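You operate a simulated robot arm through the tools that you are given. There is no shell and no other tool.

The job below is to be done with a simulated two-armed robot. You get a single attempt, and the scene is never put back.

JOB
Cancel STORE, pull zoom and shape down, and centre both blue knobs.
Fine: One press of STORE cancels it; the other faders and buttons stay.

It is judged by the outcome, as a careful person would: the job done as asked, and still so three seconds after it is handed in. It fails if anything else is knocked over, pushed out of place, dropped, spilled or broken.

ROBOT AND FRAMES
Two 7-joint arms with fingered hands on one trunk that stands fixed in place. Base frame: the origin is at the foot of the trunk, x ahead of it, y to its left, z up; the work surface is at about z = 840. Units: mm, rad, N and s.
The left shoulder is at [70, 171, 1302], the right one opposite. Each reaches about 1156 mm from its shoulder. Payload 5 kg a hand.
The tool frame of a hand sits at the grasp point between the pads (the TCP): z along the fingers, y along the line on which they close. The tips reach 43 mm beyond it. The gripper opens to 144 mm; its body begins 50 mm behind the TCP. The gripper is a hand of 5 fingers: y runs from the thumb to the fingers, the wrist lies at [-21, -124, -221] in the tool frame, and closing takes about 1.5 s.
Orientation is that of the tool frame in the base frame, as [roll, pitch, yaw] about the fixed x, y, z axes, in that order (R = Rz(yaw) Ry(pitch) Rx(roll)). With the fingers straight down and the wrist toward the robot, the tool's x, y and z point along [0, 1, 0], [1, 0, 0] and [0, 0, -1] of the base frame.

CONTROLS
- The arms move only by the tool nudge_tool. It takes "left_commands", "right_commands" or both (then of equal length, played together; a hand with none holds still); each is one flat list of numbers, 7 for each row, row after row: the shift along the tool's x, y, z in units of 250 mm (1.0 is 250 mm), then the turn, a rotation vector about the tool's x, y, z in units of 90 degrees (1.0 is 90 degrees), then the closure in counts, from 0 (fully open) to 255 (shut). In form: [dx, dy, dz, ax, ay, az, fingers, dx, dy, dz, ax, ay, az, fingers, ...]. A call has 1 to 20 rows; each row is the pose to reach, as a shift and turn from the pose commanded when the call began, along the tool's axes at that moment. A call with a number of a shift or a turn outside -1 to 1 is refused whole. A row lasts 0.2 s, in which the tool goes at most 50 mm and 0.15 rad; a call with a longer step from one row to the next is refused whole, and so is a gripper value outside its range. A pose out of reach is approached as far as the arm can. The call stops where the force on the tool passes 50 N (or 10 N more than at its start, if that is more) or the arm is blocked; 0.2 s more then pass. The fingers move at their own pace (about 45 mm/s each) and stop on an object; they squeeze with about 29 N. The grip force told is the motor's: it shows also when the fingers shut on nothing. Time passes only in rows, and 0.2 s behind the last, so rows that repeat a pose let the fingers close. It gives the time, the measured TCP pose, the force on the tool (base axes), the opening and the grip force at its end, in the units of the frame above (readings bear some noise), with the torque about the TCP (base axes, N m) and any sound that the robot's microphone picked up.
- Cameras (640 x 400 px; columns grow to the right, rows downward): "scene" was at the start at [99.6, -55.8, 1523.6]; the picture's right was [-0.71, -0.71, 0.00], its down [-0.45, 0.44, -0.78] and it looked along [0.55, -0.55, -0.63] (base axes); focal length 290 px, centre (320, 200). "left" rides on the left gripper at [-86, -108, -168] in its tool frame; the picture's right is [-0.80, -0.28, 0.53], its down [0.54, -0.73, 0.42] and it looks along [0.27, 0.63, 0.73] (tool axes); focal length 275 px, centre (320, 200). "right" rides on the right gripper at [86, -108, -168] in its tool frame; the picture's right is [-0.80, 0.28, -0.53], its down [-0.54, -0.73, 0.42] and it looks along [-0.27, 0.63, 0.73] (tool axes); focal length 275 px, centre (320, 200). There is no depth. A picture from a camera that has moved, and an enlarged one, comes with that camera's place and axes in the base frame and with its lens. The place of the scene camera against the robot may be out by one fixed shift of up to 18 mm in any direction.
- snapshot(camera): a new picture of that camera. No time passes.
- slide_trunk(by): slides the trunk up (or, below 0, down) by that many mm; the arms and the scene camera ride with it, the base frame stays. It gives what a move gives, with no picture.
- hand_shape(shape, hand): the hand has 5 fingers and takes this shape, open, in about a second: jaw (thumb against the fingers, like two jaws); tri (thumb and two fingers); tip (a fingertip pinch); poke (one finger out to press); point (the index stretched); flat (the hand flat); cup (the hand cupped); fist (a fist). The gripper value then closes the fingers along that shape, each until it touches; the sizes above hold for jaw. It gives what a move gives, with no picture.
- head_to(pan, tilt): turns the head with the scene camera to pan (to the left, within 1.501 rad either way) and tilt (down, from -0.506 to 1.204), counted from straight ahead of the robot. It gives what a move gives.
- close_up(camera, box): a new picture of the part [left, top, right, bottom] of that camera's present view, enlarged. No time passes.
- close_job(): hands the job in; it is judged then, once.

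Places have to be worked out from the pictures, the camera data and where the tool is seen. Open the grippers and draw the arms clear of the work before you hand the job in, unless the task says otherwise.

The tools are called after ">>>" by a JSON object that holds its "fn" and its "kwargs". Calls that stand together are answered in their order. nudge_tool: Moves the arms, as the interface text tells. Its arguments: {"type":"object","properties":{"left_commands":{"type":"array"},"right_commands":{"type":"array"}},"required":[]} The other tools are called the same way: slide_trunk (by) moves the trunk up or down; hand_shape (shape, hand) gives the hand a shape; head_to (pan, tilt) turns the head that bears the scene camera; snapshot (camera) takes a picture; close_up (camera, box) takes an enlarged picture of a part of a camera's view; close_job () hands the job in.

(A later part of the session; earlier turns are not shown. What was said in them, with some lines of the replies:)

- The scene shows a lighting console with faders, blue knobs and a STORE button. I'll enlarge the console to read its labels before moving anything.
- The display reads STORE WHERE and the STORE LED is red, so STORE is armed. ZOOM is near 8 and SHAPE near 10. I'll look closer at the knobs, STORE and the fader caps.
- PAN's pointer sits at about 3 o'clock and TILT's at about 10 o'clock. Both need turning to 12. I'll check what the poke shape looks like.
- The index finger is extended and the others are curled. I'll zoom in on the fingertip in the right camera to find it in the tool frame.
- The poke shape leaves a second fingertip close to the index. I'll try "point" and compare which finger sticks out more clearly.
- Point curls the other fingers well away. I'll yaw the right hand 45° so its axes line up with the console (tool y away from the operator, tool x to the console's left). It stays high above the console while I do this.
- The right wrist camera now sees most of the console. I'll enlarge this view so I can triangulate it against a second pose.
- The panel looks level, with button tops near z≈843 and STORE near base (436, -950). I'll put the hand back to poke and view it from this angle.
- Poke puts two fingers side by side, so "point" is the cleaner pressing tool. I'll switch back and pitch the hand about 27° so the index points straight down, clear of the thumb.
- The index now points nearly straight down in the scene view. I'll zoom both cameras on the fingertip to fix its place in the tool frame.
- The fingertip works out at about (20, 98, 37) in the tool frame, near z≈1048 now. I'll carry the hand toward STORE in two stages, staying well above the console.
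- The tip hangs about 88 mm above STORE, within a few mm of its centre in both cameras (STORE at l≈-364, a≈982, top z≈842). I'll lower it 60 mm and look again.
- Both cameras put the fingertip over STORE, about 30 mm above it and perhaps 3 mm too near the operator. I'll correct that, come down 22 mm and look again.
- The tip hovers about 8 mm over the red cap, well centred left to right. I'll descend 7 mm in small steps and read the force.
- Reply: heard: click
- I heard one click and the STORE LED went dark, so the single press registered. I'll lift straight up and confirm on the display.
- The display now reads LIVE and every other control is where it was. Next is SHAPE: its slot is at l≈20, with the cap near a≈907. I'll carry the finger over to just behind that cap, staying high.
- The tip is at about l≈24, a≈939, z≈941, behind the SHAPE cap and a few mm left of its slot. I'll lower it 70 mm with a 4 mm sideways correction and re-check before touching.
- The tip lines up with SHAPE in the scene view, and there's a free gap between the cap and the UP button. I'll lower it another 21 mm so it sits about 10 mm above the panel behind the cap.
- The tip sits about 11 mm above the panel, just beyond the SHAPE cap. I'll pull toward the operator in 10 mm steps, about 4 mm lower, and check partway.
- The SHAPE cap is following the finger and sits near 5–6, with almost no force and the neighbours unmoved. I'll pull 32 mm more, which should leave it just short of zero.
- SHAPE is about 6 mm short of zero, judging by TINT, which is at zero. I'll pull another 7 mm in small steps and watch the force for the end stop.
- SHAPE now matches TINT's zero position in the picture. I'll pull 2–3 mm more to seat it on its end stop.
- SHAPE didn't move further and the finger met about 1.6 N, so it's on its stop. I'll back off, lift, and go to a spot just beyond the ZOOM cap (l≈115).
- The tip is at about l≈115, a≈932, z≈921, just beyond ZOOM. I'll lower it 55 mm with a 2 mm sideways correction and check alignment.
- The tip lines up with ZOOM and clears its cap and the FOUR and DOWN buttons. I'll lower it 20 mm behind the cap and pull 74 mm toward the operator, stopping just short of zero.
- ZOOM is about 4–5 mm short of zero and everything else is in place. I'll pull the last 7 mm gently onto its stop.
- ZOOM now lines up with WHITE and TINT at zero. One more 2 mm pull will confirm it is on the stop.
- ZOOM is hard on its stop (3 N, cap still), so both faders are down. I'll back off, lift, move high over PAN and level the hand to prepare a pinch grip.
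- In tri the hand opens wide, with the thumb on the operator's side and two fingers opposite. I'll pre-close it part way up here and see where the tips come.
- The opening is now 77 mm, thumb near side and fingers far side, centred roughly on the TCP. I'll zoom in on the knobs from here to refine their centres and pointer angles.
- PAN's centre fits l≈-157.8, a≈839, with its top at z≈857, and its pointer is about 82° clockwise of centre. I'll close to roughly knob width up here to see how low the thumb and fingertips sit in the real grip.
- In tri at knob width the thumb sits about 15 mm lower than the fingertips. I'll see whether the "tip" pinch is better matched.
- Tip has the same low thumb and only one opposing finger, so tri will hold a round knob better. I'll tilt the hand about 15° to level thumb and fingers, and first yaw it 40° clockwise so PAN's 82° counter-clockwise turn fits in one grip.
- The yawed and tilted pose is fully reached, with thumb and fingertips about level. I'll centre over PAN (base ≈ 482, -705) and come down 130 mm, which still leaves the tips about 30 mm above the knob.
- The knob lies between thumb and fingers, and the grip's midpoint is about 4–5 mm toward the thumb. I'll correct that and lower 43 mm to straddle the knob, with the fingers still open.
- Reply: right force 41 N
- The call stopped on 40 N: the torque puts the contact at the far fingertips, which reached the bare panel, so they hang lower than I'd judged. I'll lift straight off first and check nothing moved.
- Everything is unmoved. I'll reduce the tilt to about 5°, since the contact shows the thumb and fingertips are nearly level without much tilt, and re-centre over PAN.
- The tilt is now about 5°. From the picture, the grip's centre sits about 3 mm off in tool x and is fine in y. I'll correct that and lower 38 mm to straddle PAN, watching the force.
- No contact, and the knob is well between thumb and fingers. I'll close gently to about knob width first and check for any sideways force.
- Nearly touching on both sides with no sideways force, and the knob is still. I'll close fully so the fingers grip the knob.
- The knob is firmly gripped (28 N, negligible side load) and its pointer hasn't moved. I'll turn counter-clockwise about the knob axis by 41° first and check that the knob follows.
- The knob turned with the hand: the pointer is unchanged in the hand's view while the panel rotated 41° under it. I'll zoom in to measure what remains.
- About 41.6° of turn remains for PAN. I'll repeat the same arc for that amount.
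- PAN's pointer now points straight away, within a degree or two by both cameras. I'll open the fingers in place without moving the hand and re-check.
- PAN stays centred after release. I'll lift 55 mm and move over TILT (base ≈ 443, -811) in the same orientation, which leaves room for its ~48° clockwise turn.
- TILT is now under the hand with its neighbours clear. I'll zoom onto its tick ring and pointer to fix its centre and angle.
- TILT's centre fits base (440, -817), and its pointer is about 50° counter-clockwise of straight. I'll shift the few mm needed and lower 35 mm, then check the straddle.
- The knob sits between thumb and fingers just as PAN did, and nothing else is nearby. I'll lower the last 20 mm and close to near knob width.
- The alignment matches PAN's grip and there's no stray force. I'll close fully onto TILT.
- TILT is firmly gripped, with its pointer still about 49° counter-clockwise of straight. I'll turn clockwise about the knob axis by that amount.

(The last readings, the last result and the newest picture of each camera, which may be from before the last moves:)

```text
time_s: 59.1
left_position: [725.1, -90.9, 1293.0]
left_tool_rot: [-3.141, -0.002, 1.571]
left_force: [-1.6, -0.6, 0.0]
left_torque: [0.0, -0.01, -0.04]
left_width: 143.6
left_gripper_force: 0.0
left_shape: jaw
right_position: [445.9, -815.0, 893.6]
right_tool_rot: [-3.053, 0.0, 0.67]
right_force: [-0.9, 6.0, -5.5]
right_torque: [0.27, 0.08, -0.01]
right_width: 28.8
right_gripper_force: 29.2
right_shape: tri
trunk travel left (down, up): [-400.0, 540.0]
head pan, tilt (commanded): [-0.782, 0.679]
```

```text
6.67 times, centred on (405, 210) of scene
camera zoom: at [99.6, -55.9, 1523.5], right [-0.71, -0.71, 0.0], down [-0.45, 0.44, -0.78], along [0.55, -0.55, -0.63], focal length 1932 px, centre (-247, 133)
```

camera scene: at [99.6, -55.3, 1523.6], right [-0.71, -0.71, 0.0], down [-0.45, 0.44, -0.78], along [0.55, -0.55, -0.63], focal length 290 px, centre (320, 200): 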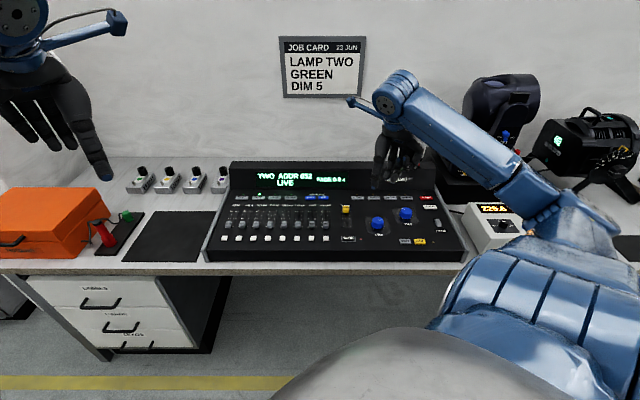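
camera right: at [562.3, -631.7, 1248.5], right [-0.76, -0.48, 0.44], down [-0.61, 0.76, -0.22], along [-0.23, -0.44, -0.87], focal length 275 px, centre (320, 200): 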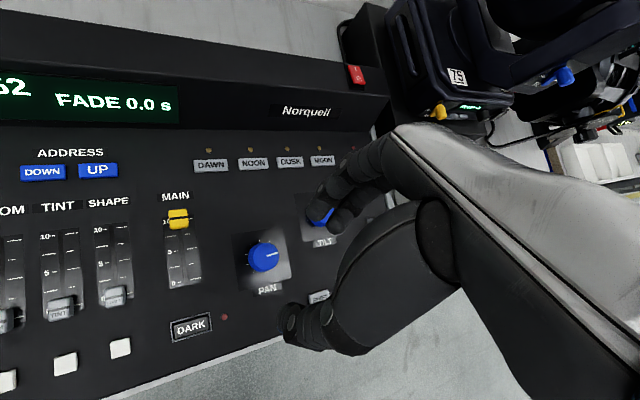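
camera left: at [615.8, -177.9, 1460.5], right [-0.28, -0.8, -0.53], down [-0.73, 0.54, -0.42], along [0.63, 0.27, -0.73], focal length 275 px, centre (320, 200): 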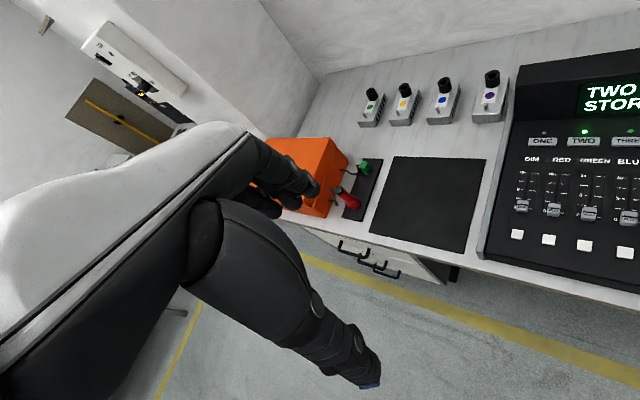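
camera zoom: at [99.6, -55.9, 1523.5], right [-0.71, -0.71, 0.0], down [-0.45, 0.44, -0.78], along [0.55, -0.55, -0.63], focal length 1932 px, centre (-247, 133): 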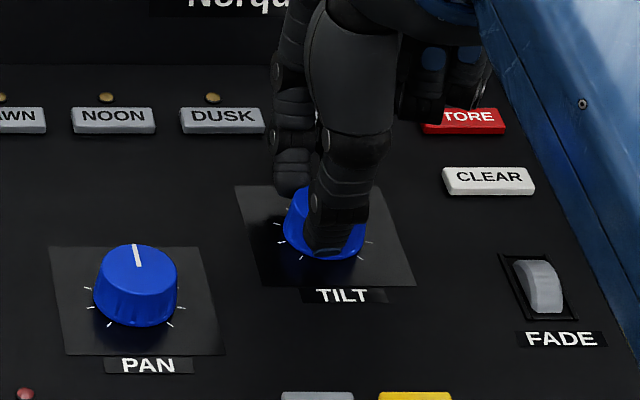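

TILT's pointer is now within about 1–2° of straight, slightly past if anything. I'll turn back 1.5° and then open the fingers in place.

>>> {"fn": "nudge_tool", "kwargs": {"right_commands": [0, 0, 0, 0, -0.0015, -0.0166, 255, 0, 0, 0, 0, -0.0015, -0.0166, 255, 0, 0, 0, 0, -0.0015, -0.0166, 180, 0, 0, 0, 0, -0.0015, -0.0166, 150, 0, 0, 0, 0, -0.0015, -0.0166, 120, 0, 0, 0, 0, -0.0015, -0.0166, 115, 0, 0, 0, 0, -0.0015, -0.0166, 115, 0, 0, 0, 0, -0.0015, -0.0166, 115]}}

>>> {"fn": "close_up", "kwargs": {"camera": "right", "box": [275, 230, 345, 290]}}

>>> {"fn": "close_up", "kwargs": {"camera": "scene", "box": [370, 180, 440, 240]}}

```text
time_s: 60.9
left_position: [724.4, -90.7, 1292.4]
left_tool_rot: [3.141, 0.001, 1.572]
left_force: [0.2, 0.4, 0.1]
left_torque: [0.01, 0.0, -0.03]
left_width: 143.8
left_gripper_force: 0.0
left_shape: jaw
right_position: [444.9, -816.7, 893.6]
right_tool_rot: [-3.056, -0.001, 0.698]
right_force: [-0.1, 0.4, -0.6]
right_torque: [0.01, -0.01, 0.02]
right_width: 78.3
right_gripper_force: 0.0
right_shape: tri
trunk travel left (down, up): [-400.0, 540.0]
head pan, tilt (commanded): [-0.782, 0.679]
```

```text
6.67 times, centred on (310, 260) of right
camera zoom: at [451.4, -687.9, 1068.4], right [-0.4, -0.76, 0.51], down [-0.9, 0.23, -0.36], along [0.15, -0.6, -0.78], focal length 1835 px, centre (387, -200)
```

zoom: 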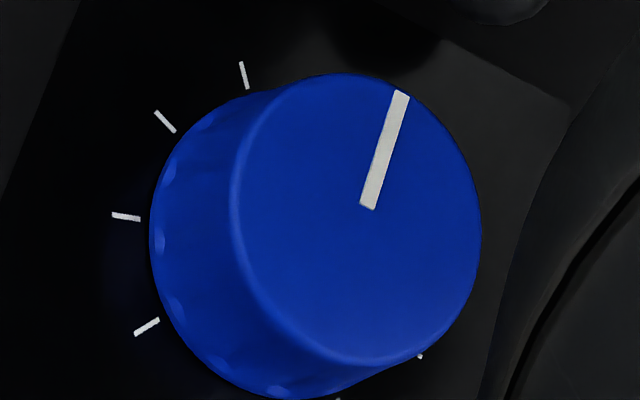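

```text
6.67 times, centred on (405, 210) of scene
camera zoom: at [99.6, -55.8, 1523.6], right [-0.71, -0.71, 0.0], down [-0.45, 0.44, -0.78], along [0.55, -0.55, -0.63], focal length 1932 px, centre (-247, 133)
```

zoom: 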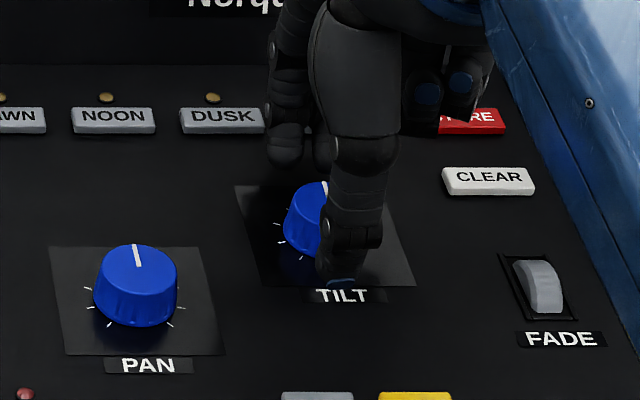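

TILT's pointer reads within a degree of straight, and the fingers are open and clear. I'll lift straight up and then inspect everything.

>>> {"fn": "nudge_tool", "kwargs": {"right_commands": [0, -0.007, -0.0797, 0, 0, 0, 115, 0, -0.0209, -0.2391, 0, 0, 0, 115, 0, -0.0383, -0.4383, 0, 0, 0, 115, 0, -0.0558, -0.6376, 0, 0, 0, 115, 0, -0.0732, -0.8368, 0, 0, 0, 115, 0, -0.0732, -0.8368, 0, 0, 0, 115]}}

>>> {"fn": "snapshot", "kwargs": {"camera": "scene"}}

>>> {"fn": "close_up", "kwargs": {"camera": "scene", "box": [360, 195, 425, 245]}}

>>> {"fn": "close_up", "kwargs": {"camera": "scene", "box": [200, 150, 340, 270]}}

>>> {"fn": "close_up", "kwargs": {"camera": "scene", "box": [330, 150, 470, 270]}}

```text
time_s: 62.3
left_position: [724.9, -91.1, 1292.4]
left_tool_rot: [-3.141, 0.0, 1.572]
left_force: [-0.2, -0.4, -0.5]
left_torque: [0.02, -0.02, -0.01]
left_width: 143.4
left_gripper_force: 0.1
left_shape: jaw
right_position: [446.9, -816.8, 1104.3]
right_tool_rot: [-3.051, -0.001, 0.696]
right_force: [-0.7, -0.4, -0.4]
right_torque: [0.02, -0.01, -0.03]
right_width: 78.7
right_gripper_force: 0.0
right_shape: tri
trunk travel left (down, up): [-400.0, 540.0]
head pan, tilt (commanded): [-0.782, 0.679]
```

```text
taken
camera scene: at [99.6, -56.4, 1523.5], right [-0.71, -0.71, 0.0], down [-0.45, 0.44, -0.78], along [0.55, -0.55, -0.63], focal length 290 px, centre (320, 200)
```

scene: 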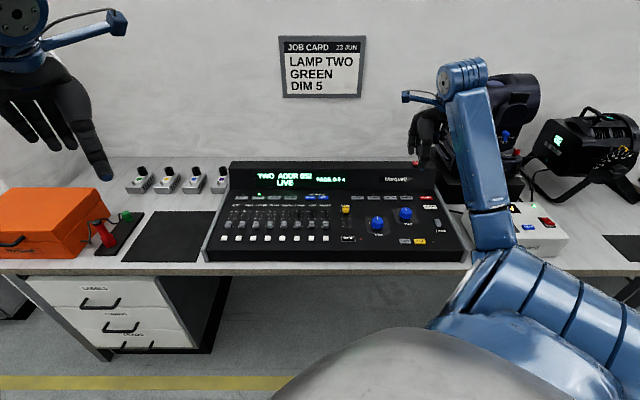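

```text
8.00 times, centred on (392, 220) of scene
camera zoom: at [99.6, -56.4, 1523.5], right [-0.71, -0.71, 0.0], down [-0.45, 0.44, -0.78], along [0.55, -0.55, -0.63], focal length 2319 px, centre (-260, 40)
```

zoom: 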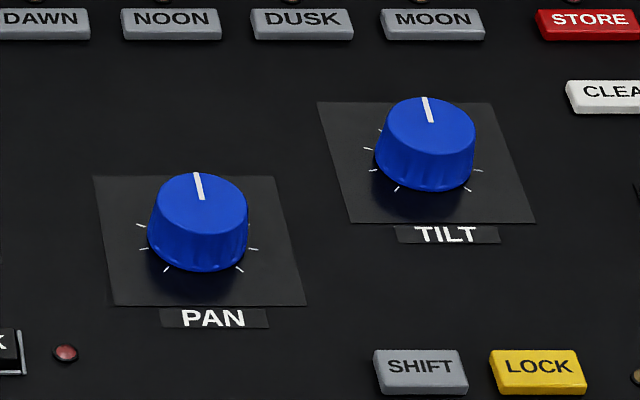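

```text
3.33 times, centred on (270, 210) of scene
camera zoom: at [99.6, -56.4, 1523.5], right [-0.71, -0.71, 0.0], down [-0.45, 0.44, -0.78], along [0.55, -0.55, -0.63], focal length 966 px, centre (487, 167)
```

zoom: 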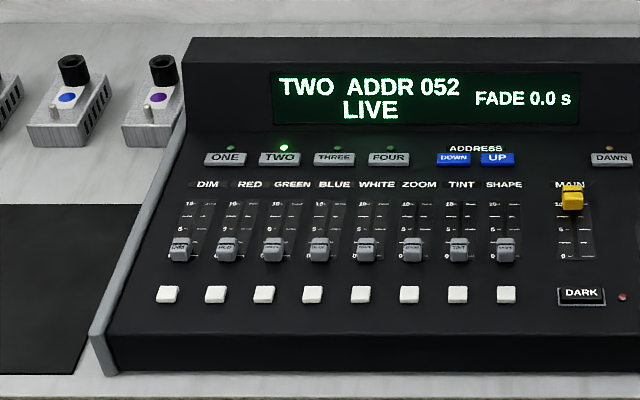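

```text
3.33 times, centred on (400, 210) of scene
camera zoom: at [99.6, -56.4, 1523.5], right [-0.71, -0.71, 0.0], down [-0.45, 0.44, -0.78], along [0.55, -0.55, -0.63], focal length 966 px, centre (53, 167)
```

zoom: 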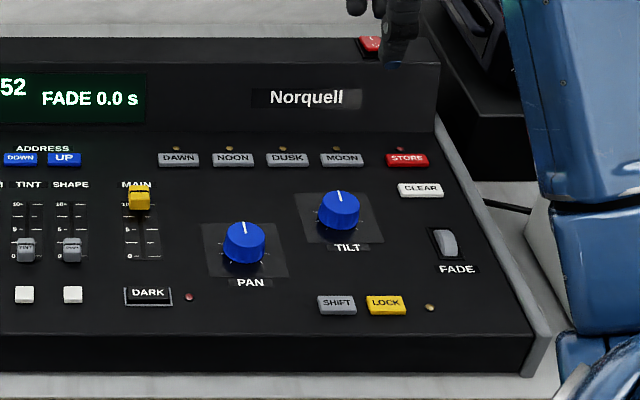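

The display reads LIVE, all eight faders are at zero, MAIN is untouched and both pointers are up. I'll take one last magnified look at the knobs while drawing the arm up and back with the hand open.

>>> {"fn": "nudge_tool", "kwargs": {"right_commands": [0.0925, -0.0828, -0.0697, 0, 0, 0, 60, 0.185, -0.1657, -0.1393, 0, 0, 0, 0, 0.2775, -0.2485, -0.209, 0, 0, 0, 0, 0.37, -0.3313, -0.2787, 0, 0, 0, 0, 0.4625, -0.4142, -0.3483, 0, 0, 0, 0, 0.555, -0.497, -0.418, 0, 0, 0, 0, 0.555, -0.497, -0.418, 0, 0, 0, 0, 0.555, -0.497, -0.418, 0, 0, 0, 0]}}

>>> {"fn": "close_up", "kwargs": {"camera": "scene", "box": [390, 200, 420, 225]}}

>>> {"fn": "close_up", "kwargs": {"camera": "scene", "box": [362, 210, 392, 235]}}

>>> {"fn": "snapshot", "kwargs": {"camera": "scene"}}

>>> {"fn": "snapshot", "kwargs": {"camera": "right"}}

```text
time_s: 64.1
left_position: [724.2, -90.4, 1293.4]
left_tool_rot: [-3.141, 0.001, 1.57]
left_force: [-0.3, -0.1, 0.0]
left_torque: [0.0, -0.02, 0.05]
left_width: 143.5
left_gripper_force: 0.1
left_shape: jaw
right_position: [478.5, -638.0, 1218.9]
right_tool_rot: [-3.054, 0.001, 0.697]
right_force: [-0.6, 0.0, -0.7]
right_torque: [-0.05, -0.01, 0.03]
right_width: 143.7
right_gripper_force: 0.0
right_shape: tri
trunk travel left (down, up): [-400.0, 540.0]
head pan, tilt (commanded): [-0.782, 0.679]
```

```text
16.00 times, centred on (405, 212) of scene
camera zoom: at [99.5, -56.0, 1523.6], right [-0.71, -0.71, 0.0], down [-0.45, 0.44, -0.78], along [0.55, -0.55, -0.63], focal length 4637 px, centre (-1040, 0)
```

zoom: 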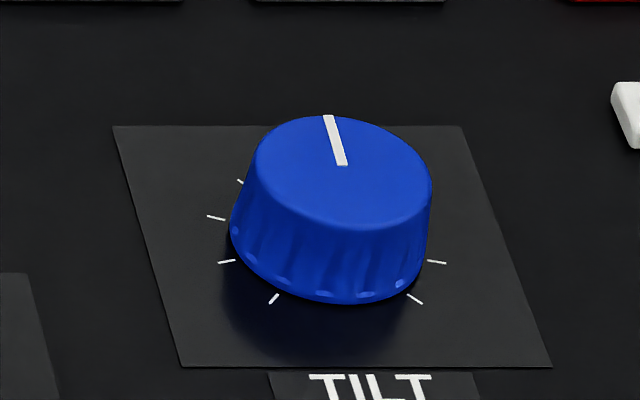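

```text
16.00 times, centred on (377, 222) of scene
camera zoom: at [99.5, -56.0, 1523.6], right [-0.71, -0.71, 0.0], down [-0.45, 0.44, -0.78], along [0.55, -0.55, -0.63], focal length 4637 px, centre (-592, -160)
```

zoom: 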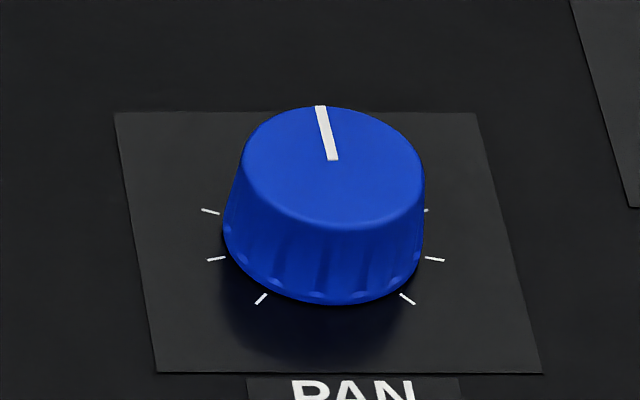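

```text
taken
camera scene: at [99.5, -56.0, 1523.6], right [-0.71, -0.71, 0.0], down [-0.45, 0.44, -0.78], along [0.55, -0.55, -0.63], focal length 290 px, centre (320, 200)
```

scene: 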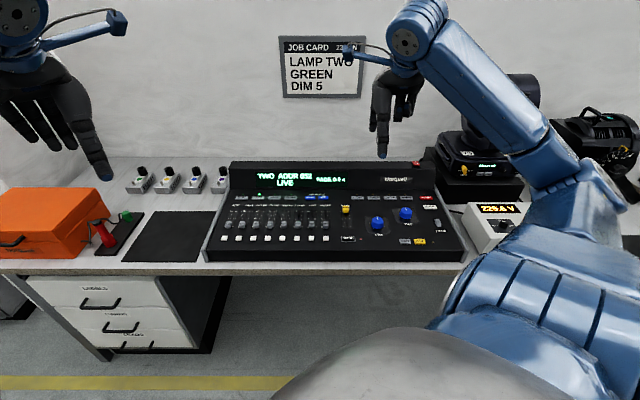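

```text
taken
camera right: at [483.8, -510.3, 1393.5], right [-0.4, -0.76, 0.51], down [-0.9, 0.23, -0.36], along [0.15, -0.6, -0.78], focal length 275 px, centre (320, 200)
```

right: 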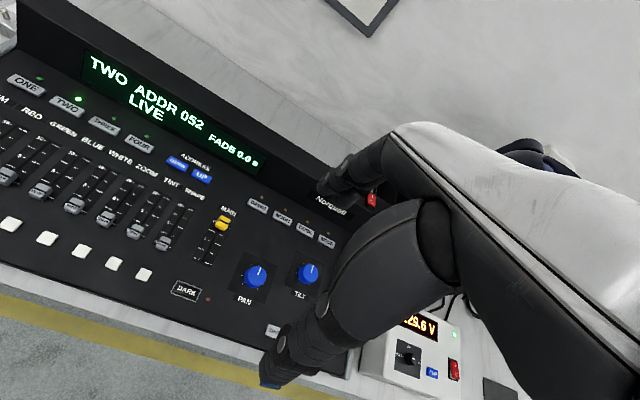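

Both pointers are within about 1° of 12 o'clock. I'll do a last close check of the fader row and the STORE area before handing in.

>>> {"fn": "close_up", "kwargs": {"camera": "scene", "box": [280, 195, 345, 245]}}

>>> {"fn": "close_up", "kwargs": {"camera": "scene", "box": [395, 185, 460, 225]}}

>>> {"fn": "close_up", "kwargs": {"camera": "scene", "box": [215, 195, 280, 245]}}

```text
8.00 times, centred on (312, 220) of scene
camera zoom: at [99.5, -56.0, 1523.6], right [-0.71, -0.71, 0.0], down [-0.45, 0.44, -0.78], along [0.55, -0.55, -0.63], focal length 2319 px, centre (380, 40)
```

zoom: 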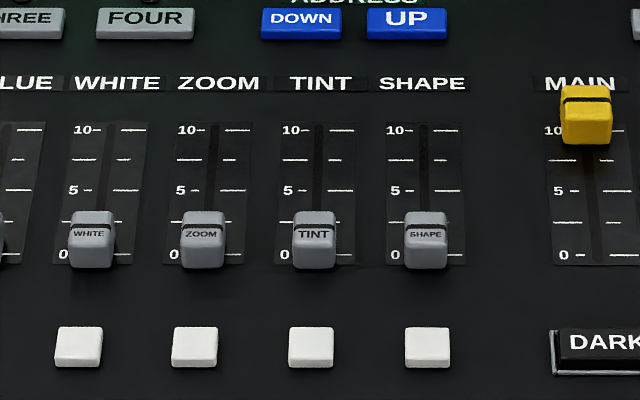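

```text
9.85 times, centred on (428, 205) of scene
camera zoom: at [99.5, -56.0, 1523.6], right [-0.71, -0.71, 0.0], down [-0.45, 0.44, -0.78], along [0.55, -0.55, -0.63], focal length 2854 px, centre (-738, 151)
```

zoom: 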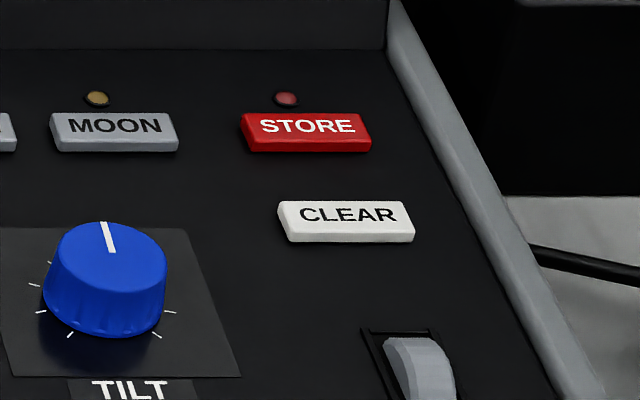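

```text
8.00 times, centred on (248, 220) of scene
camera zoom: at [99.5, -56.0, 1523.6], right [-0.71, -0.71, 0.0], down [-0.45, 0.44, -0.78], along [0.55, -0.55, -0.63], focal length 2319 px, centre (900, 40)
```

zoom: 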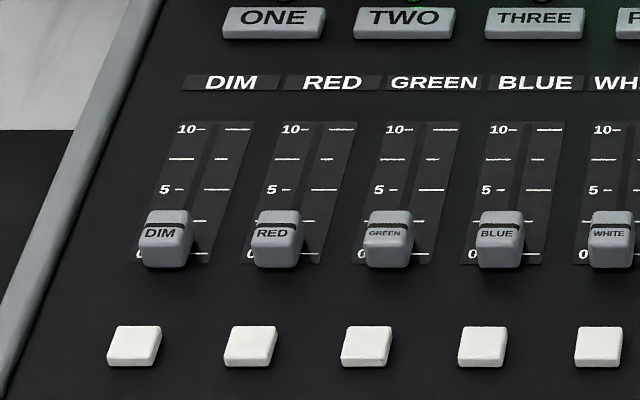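

STORE is dark and the display reads LIVE. ZOOM and SHAPE sit level with the other faders at zero, both blue knobs point to 12 o'clock, and nothing else has moved. The arms are clear and the hands open, so I'm handing the job in.

>>> {"fn": "close_job", "kwargs": {}}

```text
The job is handed in.
```

The job is handed in, and the last pictures show everything done as asked:

- **STORE:** cancelled with one press. I heard one click, the red light went out, and the display changed from STORE WHERE to LIVE.
- **ZOOM and SHAPE:** both pulled down onto their end stops, level with the other faders at zero.
- **PAN and TILT:** both pointers read within about 1° of 12 o'clock, after a counter-clockwise turn of about 83° for PAN and a clockwise turn of about 48° for TILT.

On my first try at gripping PAN, the fingertips came down on the bare panel with about 40 N. The move stopped there and I lifted off. The pictures taken afterwards show no damage and nothing moved.

The other faders, including MAIN, and the other buttons are as they were. Both hands are open and the arms are clear of the console.
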